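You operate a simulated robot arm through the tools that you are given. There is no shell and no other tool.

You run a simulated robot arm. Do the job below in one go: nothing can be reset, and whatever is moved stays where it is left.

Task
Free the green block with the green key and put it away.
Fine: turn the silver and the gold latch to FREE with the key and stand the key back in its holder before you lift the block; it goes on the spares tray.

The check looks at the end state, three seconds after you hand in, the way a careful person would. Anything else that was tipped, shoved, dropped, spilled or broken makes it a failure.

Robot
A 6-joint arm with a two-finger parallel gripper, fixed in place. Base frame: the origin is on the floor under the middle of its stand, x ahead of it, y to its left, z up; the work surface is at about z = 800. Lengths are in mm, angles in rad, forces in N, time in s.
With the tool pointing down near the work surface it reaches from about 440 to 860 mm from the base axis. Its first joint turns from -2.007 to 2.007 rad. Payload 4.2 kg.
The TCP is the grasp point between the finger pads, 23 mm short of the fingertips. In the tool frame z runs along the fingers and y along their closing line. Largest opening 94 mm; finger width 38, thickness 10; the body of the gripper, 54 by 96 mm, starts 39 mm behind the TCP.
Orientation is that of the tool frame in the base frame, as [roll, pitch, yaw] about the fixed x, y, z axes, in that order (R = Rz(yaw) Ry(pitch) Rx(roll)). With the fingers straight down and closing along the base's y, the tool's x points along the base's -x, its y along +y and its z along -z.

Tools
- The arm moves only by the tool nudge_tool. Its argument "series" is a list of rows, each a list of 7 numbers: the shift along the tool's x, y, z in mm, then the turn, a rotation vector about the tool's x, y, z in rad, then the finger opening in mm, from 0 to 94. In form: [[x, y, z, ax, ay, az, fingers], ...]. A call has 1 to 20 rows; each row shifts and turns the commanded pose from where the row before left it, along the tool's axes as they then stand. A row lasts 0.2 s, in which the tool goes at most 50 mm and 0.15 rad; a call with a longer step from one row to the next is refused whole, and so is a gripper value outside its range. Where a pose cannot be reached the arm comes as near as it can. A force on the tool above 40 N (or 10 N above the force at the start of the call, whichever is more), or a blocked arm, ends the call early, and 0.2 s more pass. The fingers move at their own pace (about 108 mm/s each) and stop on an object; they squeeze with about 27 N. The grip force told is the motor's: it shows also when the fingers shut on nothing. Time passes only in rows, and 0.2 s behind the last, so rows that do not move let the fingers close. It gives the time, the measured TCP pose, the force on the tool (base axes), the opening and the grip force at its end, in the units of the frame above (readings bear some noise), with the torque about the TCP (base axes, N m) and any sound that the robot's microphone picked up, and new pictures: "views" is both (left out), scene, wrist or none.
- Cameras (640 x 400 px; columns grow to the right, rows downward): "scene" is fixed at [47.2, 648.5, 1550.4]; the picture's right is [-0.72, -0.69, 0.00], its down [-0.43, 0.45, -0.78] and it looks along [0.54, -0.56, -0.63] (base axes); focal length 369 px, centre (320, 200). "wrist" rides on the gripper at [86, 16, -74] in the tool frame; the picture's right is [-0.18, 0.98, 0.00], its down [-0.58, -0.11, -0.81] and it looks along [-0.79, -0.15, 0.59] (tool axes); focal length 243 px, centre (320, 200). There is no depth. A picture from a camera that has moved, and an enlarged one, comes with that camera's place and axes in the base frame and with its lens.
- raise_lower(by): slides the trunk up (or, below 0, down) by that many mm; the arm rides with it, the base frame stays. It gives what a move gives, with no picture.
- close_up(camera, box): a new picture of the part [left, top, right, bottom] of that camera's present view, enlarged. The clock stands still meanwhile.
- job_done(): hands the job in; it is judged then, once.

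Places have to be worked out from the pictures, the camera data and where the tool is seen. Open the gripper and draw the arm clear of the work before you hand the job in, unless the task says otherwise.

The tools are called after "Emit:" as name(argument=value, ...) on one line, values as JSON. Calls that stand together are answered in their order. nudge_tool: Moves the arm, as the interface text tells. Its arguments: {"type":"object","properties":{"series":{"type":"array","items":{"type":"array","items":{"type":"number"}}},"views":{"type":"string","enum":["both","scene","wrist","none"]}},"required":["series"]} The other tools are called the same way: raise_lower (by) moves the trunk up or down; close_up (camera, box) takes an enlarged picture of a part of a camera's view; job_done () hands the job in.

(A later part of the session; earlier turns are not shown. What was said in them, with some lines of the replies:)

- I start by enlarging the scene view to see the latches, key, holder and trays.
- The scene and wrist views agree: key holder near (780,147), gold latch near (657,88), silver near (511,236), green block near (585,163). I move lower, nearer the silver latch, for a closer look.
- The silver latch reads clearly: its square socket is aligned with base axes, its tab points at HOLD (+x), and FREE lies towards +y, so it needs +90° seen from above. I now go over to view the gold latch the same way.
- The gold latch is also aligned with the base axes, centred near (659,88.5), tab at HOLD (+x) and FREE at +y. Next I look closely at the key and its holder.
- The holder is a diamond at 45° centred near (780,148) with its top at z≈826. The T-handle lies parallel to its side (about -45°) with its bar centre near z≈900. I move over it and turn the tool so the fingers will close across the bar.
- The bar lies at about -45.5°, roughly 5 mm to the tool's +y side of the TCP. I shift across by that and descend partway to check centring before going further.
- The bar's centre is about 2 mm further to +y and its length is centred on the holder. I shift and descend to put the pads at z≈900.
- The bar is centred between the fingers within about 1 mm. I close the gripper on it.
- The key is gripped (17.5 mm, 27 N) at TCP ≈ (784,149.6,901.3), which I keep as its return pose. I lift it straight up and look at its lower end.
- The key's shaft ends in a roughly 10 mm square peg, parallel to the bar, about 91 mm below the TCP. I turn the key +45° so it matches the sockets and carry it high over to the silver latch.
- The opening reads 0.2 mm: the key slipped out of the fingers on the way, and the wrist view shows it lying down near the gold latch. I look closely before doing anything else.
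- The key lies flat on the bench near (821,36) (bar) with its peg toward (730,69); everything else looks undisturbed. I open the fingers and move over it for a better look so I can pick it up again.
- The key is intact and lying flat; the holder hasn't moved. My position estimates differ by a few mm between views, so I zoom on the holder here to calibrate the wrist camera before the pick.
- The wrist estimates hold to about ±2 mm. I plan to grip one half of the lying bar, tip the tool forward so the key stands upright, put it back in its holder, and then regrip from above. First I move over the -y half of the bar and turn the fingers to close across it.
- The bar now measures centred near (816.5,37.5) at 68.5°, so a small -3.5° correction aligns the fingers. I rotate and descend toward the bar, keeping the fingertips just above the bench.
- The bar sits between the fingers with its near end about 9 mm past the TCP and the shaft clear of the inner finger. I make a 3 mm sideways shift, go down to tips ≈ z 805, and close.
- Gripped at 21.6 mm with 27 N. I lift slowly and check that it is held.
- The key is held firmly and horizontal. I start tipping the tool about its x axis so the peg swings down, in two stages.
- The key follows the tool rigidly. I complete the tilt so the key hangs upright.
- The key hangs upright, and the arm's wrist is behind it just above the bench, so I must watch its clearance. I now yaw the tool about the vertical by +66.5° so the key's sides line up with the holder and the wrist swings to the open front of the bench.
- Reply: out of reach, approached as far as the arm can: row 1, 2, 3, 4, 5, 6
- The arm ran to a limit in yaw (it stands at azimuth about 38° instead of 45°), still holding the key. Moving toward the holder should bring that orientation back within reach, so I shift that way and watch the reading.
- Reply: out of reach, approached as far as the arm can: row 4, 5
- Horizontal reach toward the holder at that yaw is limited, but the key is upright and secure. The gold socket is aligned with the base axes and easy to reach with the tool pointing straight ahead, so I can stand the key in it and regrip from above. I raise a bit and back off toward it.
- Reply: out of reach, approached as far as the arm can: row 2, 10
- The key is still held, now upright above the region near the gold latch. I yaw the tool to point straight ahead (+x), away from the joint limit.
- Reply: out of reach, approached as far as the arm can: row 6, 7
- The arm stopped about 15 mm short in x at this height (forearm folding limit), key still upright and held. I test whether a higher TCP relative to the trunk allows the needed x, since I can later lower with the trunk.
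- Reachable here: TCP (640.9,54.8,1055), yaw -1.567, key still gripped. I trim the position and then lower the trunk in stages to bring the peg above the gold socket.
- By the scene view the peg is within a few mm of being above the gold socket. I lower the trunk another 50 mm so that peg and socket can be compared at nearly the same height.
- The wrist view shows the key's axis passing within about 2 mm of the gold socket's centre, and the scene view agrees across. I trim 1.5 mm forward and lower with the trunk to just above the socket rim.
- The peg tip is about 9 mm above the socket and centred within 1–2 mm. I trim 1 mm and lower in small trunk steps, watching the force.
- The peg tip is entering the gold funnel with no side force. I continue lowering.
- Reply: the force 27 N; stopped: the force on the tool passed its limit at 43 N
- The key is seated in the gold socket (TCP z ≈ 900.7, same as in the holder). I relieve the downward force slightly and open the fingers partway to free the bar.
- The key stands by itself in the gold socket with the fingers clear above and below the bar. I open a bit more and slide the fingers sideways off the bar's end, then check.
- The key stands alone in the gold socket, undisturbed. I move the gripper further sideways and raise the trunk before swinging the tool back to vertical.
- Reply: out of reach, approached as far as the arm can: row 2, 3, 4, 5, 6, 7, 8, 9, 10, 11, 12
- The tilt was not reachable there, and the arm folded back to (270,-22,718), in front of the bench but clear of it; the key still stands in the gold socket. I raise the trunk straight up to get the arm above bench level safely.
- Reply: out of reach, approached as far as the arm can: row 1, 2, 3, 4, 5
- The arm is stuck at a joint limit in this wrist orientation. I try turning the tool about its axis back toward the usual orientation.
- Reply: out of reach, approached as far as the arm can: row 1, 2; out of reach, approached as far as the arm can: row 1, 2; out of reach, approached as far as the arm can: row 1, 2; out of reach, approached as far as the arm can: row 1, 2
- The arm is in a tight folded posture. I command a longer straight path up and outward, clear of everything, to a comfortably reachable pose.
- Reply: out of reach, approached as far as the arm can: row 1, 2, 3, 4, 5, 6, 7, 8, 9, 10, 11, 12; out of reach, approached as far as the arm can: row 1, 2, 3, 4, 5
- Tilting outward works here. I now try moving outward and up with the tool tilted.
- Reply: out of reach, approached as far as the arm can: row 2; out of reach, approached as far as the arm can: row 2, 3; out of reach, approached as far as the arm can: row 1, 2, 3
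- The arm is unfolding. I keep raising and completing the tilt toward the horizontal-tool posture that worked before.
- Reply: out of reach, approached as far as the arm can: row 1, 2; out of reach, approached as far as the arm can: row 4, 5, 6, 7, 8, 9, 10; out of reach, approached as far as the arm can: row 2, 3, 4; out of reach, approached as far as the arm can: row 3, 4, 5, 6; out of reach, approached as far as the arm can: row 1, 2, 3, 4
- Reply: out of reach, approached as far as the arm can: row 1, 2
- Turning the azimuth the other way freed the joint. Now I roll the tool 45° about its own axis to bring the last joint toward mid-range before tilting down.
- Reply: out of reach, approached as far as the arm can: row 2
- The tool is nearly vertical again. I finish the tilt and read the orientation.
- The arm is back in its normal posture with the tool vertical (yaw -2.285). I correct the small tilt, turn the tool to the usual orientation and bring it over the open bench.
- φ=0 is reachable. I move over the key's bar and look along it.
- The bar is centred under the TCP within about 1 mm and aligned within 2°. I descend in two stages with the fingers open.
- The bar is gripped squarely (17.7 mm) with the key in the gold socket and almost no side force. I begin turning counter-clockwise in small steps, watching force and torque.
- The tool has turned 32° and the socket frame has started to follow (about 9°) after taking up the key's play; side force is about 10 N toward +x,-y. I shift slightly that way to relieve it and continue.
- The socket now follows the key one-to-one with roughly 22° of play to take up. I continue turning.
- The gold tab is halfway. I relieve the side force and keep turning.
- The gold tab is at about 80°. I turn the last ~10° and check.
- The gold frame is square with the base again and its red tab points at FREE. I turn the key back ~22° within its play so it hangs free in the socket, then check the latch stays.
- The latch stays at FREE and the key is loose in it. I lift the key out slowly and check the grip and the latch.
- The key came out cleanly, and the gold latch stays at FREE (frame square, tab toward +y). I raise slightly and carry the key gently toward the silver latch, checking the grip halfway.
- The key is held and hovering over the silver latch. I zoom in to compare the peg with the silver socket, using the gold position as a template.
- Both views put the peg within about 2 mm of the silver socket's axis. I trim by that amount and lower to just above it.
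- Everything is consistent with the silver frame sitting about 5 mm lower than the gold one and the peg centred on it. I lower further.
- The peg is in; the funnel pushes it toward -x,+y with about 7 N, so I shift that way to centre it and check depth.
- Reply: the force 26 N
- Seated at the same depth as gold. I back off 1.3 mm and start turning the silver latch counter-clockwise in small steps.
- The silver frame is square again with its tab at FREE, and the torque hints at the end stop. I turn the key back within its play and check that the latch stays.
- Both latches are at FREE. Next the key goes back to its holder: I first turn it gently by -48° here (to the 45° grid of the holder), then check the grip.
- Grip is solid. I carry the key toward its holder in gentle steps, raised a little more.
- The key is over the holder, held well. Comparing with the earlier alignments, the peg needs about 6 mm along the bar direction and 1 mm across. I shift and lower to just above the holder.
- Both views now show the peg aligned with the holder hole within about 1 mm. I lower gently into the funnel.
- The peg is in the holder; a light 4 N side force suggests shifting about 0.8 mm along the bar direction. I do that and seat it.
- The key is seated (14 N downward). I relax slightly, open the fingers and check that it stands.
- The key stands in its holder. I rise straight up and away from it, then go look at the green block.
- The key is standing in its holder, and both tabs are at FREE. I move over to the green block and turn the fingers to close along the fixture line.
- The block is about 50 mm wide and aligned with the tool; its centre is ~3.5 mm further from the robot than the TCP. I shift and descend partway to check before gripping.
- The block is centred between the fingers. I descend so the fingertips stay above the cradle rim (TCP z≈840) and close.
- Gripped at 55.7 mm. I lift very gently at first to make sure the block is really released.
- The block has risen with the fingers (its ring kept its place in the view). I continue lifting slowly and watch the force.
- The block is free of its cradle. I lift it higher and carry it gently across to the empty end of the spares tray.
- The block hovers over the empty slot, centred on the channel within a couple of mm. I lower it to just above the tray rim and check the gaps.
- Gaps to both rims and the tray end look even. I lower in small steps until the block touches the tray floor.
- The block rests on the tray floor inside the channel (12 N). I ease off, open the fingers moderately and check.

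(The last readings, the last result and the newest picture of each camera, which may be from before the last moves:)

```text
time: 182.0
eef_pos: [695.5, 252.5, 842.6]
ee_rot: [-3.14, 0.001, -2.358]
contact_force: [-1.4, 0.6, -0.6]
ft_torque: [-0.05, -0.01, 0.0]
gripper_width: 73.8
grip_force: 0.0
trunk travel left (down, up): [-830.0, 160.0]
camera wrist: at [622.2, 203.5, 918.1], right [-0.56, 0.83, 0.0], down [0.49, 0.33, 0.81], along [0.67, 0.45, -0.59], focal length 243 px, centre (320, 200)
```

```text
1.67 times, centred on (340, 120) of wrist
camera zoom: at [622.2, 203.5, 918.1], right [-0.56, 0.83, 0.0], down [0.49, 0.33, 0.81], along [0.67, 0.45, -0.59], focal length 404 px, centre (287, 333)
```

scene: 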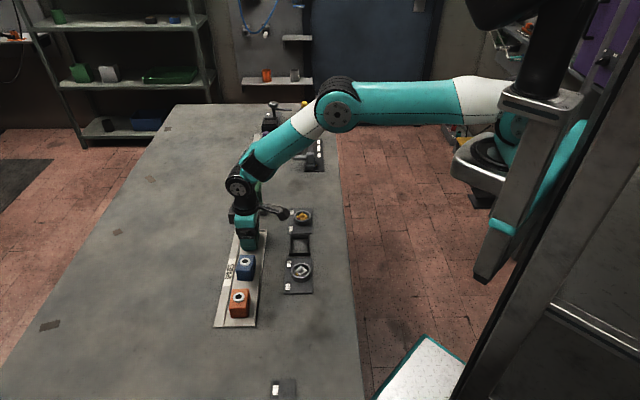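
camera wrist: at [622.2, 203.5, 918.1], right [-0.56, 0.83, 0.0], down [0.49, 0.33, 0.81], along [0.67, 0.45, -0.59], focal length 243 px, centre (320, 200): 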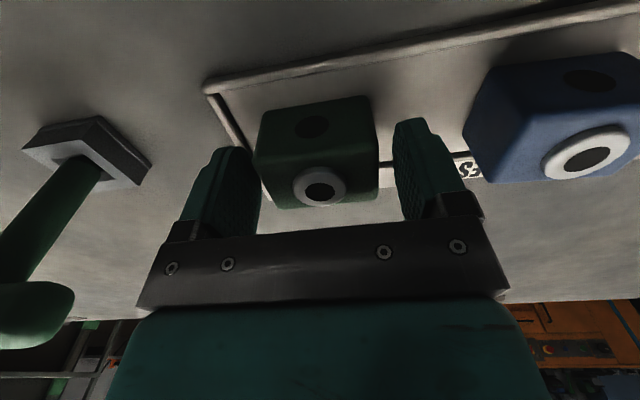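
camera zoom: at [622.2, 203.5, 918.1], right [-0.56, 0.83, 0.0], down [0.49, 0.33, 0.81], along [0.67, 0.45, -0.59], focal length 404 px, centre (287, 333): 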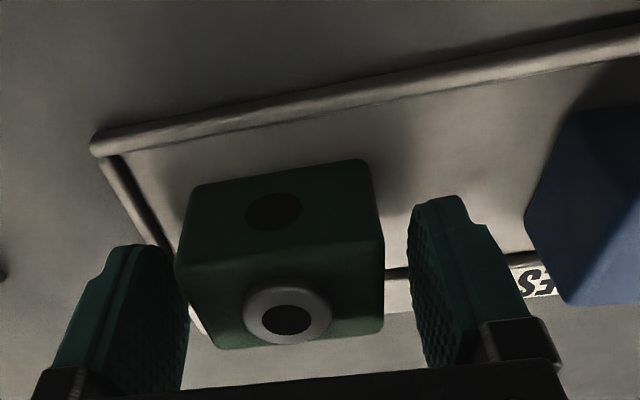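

Released; the block sits squarely in the tray. I rise straight up and look at the result.

Emit:
nudge_tool(series=[[0, 0, -6, 0, 0, 0, 74], [0, 0, -12, 0, 0, 0, 74], [0, 0, -18, 0, 0, 0, 74], [0, 0, -22, 0, 0, 0, 74], [0, 0, -25, 0, 0, 0, 74], [0, 0, -30, 0, 0, 0, 74], [0, 0, -30, 0, 0, 0, 94], [0, 0, -30, 0, 0, 0, 94], [0, 0, -30, 0, 0, 0, 94], [0, 0, 0, 0, 0, 0, 94]], views="both")

Emit:
close_up(camera="wrist", box=[180, 0, 500, 200])

Emit:
close_up(camera="scene", box=[210, 170, 330, 330])

```text
time: 184.2
eef_pos: [692.5, 254.2, 1045.7]
ee_rot: [-3.139, 0.001, -2.357]
contact_force: [0.1, 0.4, -0.8]
ft_torque: [0.0, -0.03, -0.02]
gripper_width: 94.2
grip_force: 0.0
trunk travel left (down, up): [-830.0, 160.0]
camera wrist: at [620.5, 204.3, 1122.0], right [-0.56, 0.83, 0.0], down [0.49, 0.33, 0.81], along [0.67, 0.45, -0.59], focal length 243 px, centre (320, 200)
```

scene: 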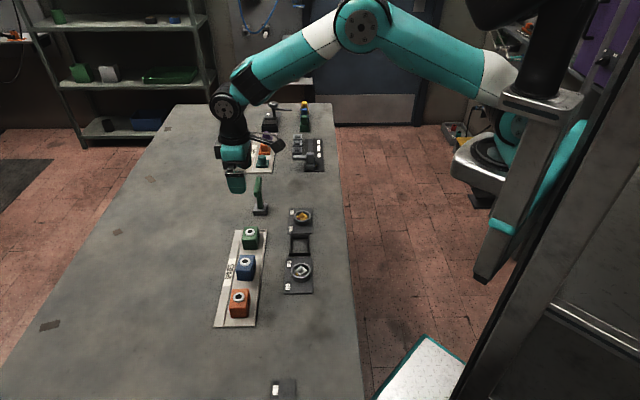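
wrist: 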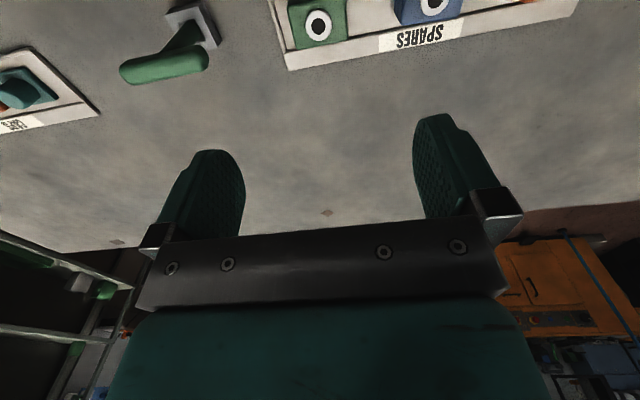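

```text
2.00 times, centred on (340, 100) of wrist
camera zoom: at [620.5, 204.3, 1122.0], right [-0.56, 0.83, 0.0], down [0.49, 0.33, 0.81], along [0.67, 0.45, -0.59], focal length 485 px, centre (280, 400)
```

zoom: 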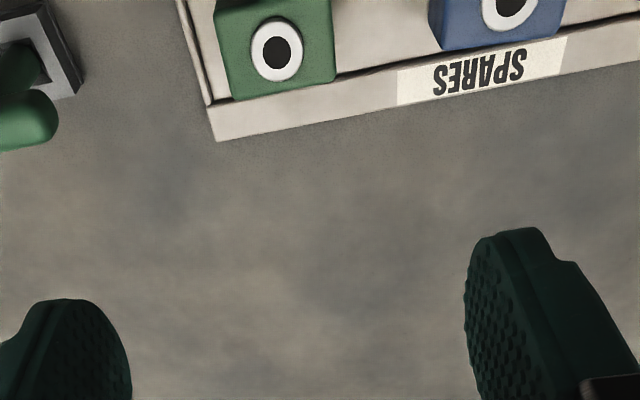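

```text
2.50 times, centred on (270, 250) of scene
camera zoom: at [47.2, 648.5, 1550.4], right [-0.72, -0.69, 0.0], down [-0.43, 0.45, -0.78], along [0.54, -0.56, -0.63], focal length 922 px, centre (445, 75)
```

zoom: 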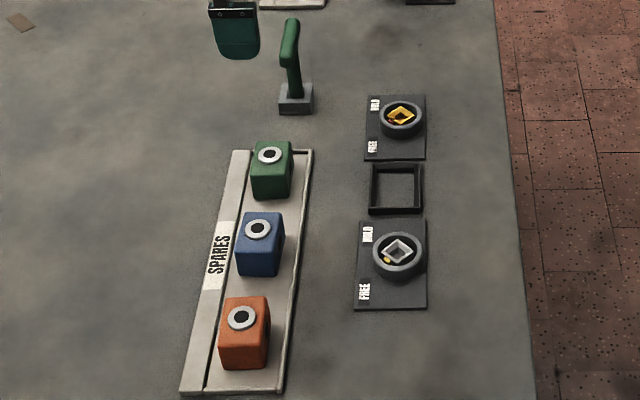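

The green block stands in line with the others. I withdraw the arm toward the robot, well above everything, then inspect all parts closely.

Emit:
nudge_tool(series=[[15, 0, -10, 0, 0, 0, 94], [28, 0, -10, 0, 0, 0, 94], [28, 0, -10, 0, 0, 0, 94], [28, 0, -10, 0, 0, 0, 94], [28, 0, -10, 0, 0, 0, 94], [28, 0, -10, 0, 0, 0, 94], [28, 0, 0, 0, 0, 0, 94], [15, 0, 0, 0, 0, 0, 94], [0, 0, 0, 0, 0, 0, 94]], views="scene")

Emit:
close_up(camera="scene", box=[210, 220, 290, 330])

Emit:
close_up(camera="scene", box=[240, 165, 330, 300])

Emit:
close_up(camera="scene", box=[230, 90, 350, 220])

```text
time: 186.2
eef_pos: [554.2, 112.9, 1105.2]
ee_rot: [-3.141, 0.003, -2.356]
contact_force: [-0.4, -0.4, -0.6]
ft_torque: [0.01, 0.05, 0.01]
gripper_width: 94.0
grip_force: 0.0
trunk travel left (down, up): [-830.0, 160.0]
```

scene: 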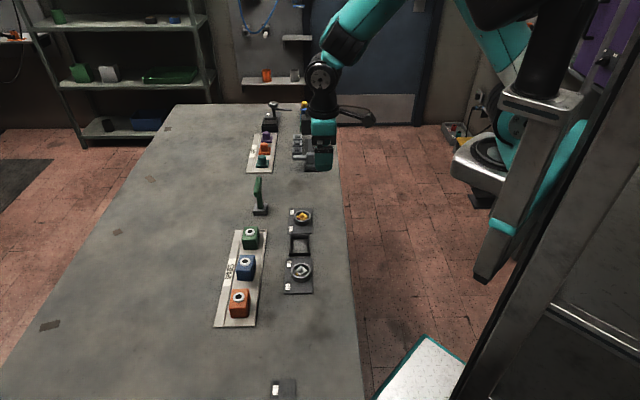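

```text
3.64 times, centred on (250, 275) of scene
camera zoom: at [47.2, 648.5, 1550.4], right [-0.72, -0.69, 0.0], down [-0.43, 0.45, -0.78], along [0.54, -0.56, -0.63], focal length 1340 px, centre (574, -73)
```

zoom: 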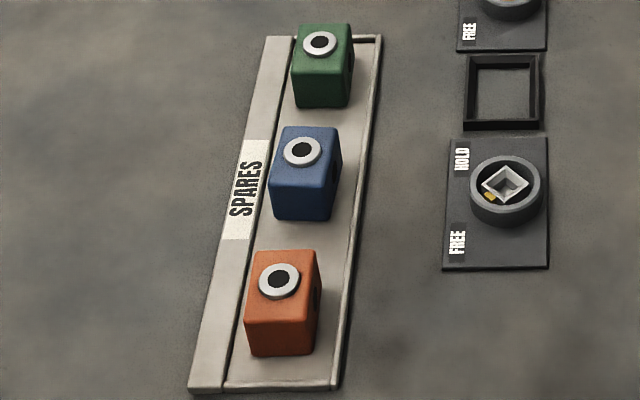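

```text
2.96 times, centred on (285, 232) of scene
camera zoom: at [47.2, 648.5, 1550.4], right [-0.72, -0.69, 0.0], down [-0.43, 0.45, -0.78], along [0.54, -0.56, -0.63], focal length 1092 px, centre (424, 104)
```

zoom: 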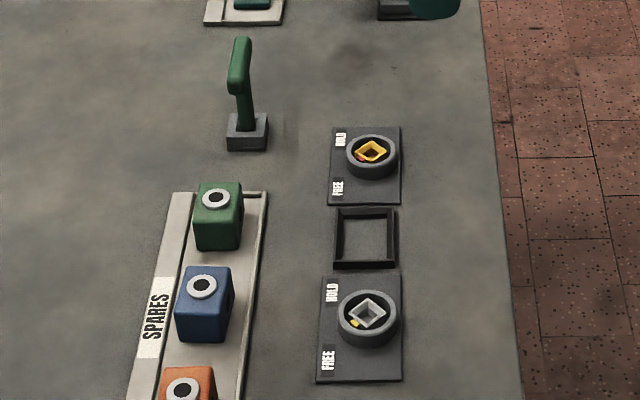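

```text
3.08 times, centred on (290, 155) of scene
camera zoom: at [47.2, 648.5, 1550.4], right [-0.72, -0.69, 0.0], down [-0.43, 0.45, -0.78], along [0.54, -0.56, -0.63], focal length 1134 px, centre (412, 338)
```

zoom: 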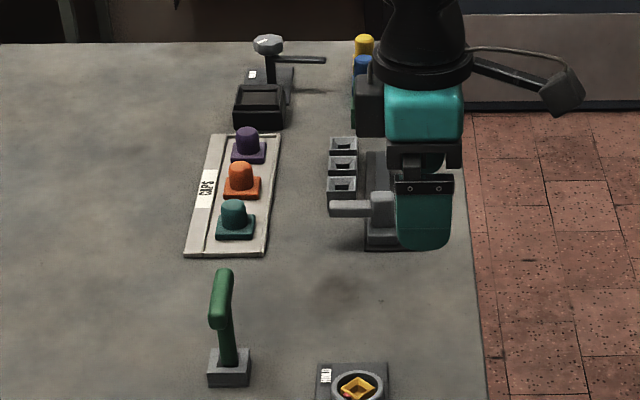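

Emit:
close_up(camera="scene", box=[283, 200, 323, 240])

Emit:
close_up(camera="scene", box=[240, 165, 285, 220])

Emit:
close_up(camera="scene", box=[230, 220, 275, 260])

```text
10.00 times, centred on (303, 220) of scene
camera zoom: at [47.2, 648.5, 1550.4], right [-0.72, -0.69, 0.0], down [-0.43, 0.45, -0.78], along [0.54, -0.56, -0.63], focal length 3686 px, centre (490, 0)
```

zoom: 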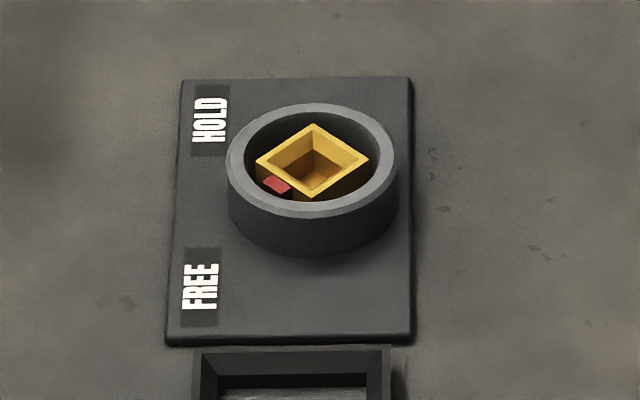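

```text
7.27 times, centred on (262, 192) of scene
camera zoom: at [47.2, 648.5, 1550.4], right [-0.72, -0.69, 0.0], down [-0.43, 0.45, -0.78], along [0.54, -0.56, -0.63], focal length 2681 px, centre (738, 254)
```

zoom: 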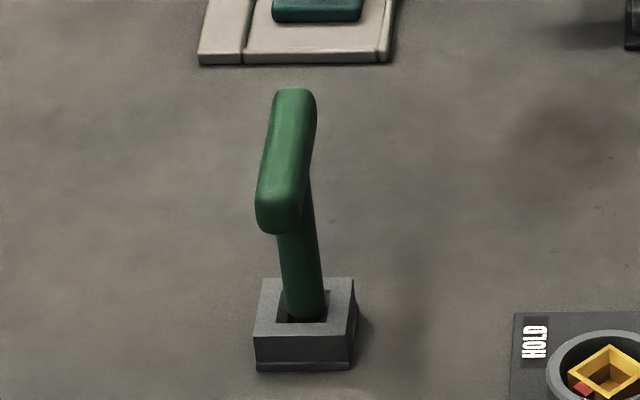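

```text
10.00 times, centred on (252, 240) of scene
camera zoom: at [47.2, 648.5, 1550.4], right [-0.72, -0.69, 0.0], down [-0.43, 0.45, -0.78], along [0.54, -0.56, -0.63], focal length 3686 px, centre (995, -200)
```

zoom: 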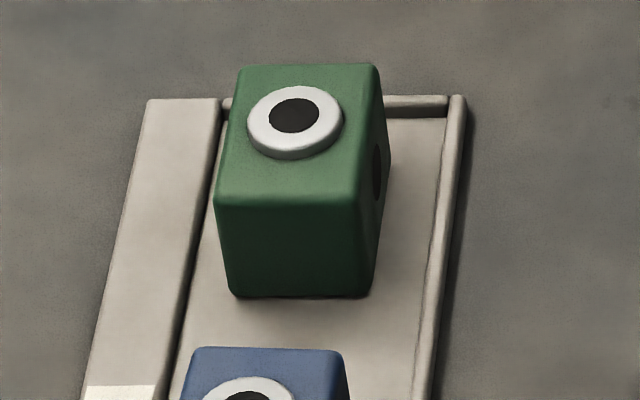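

Everything checks out: both tabs at FREE, key upright in its holder, green block flat on the spares tray, other items undisturbed. I draw the arm a little further back before handing in.

Emit:
nudge_tool(series=[[15, 0, -10, 0, 0, 0, 94], [20, 0, -10, 0, 0, 0, 94], [15, 0, -10, 0, 0, 0, 94], [0, 0, 0, 0, 0, 0, 94], [0, 0, 0, 0, 0, 0, 94]], views="scene")

```text
time: 187.4
eef_pos: [517.6, 78.2, 1136.1]
ee_rot: [-3.142, 0.003, -2.358]
contact_force: [0.8, 0.0, 0.9]
ft_torque: [-0.01, 0.0, 0.01]
gripper_width: 93.9
grip_force: 0.1
trunk travel left (down, up): [-830.0, 160.0]
```

scene: 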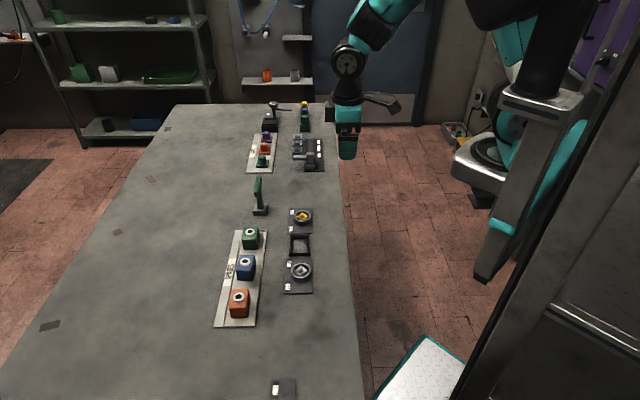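

The arm is clear with the gripper open, and the scene is in the wanted end state. I hand the job in.

Emit:
job_done()

```text
The job is handed in.
```

The green block is on the spares tray, in line with the blue and orange ones. Both latches are turned to FREE, and the green key is back upright in its holder. I handed the job in with the gripper open and the arm clear of the work. I have not seen the check's result.

- **Dropped key:** The key slipped out of the gripper the first time I carried it and fell flat on the bench near the gold latch. I don't know why it slipped. In the pictures I took afterwards, nothing else had been moved by the fall.
- **Latch order:** I stood the fallen key up in the gold latch so I could grip it again. Because of that I turned gold first and silver second. Both were at FREE and the key was in its holder before I lifted the block.
- **Arm jam:** While turning the gripper back to vertical, the arm ran into a joint limit and folded back beside the bench. I worked it free without touching anything on the bench.
- **Final pictures:** The close-ups before hand-in showed both tabs at FREE, the block flat in the tray and the other items in place.
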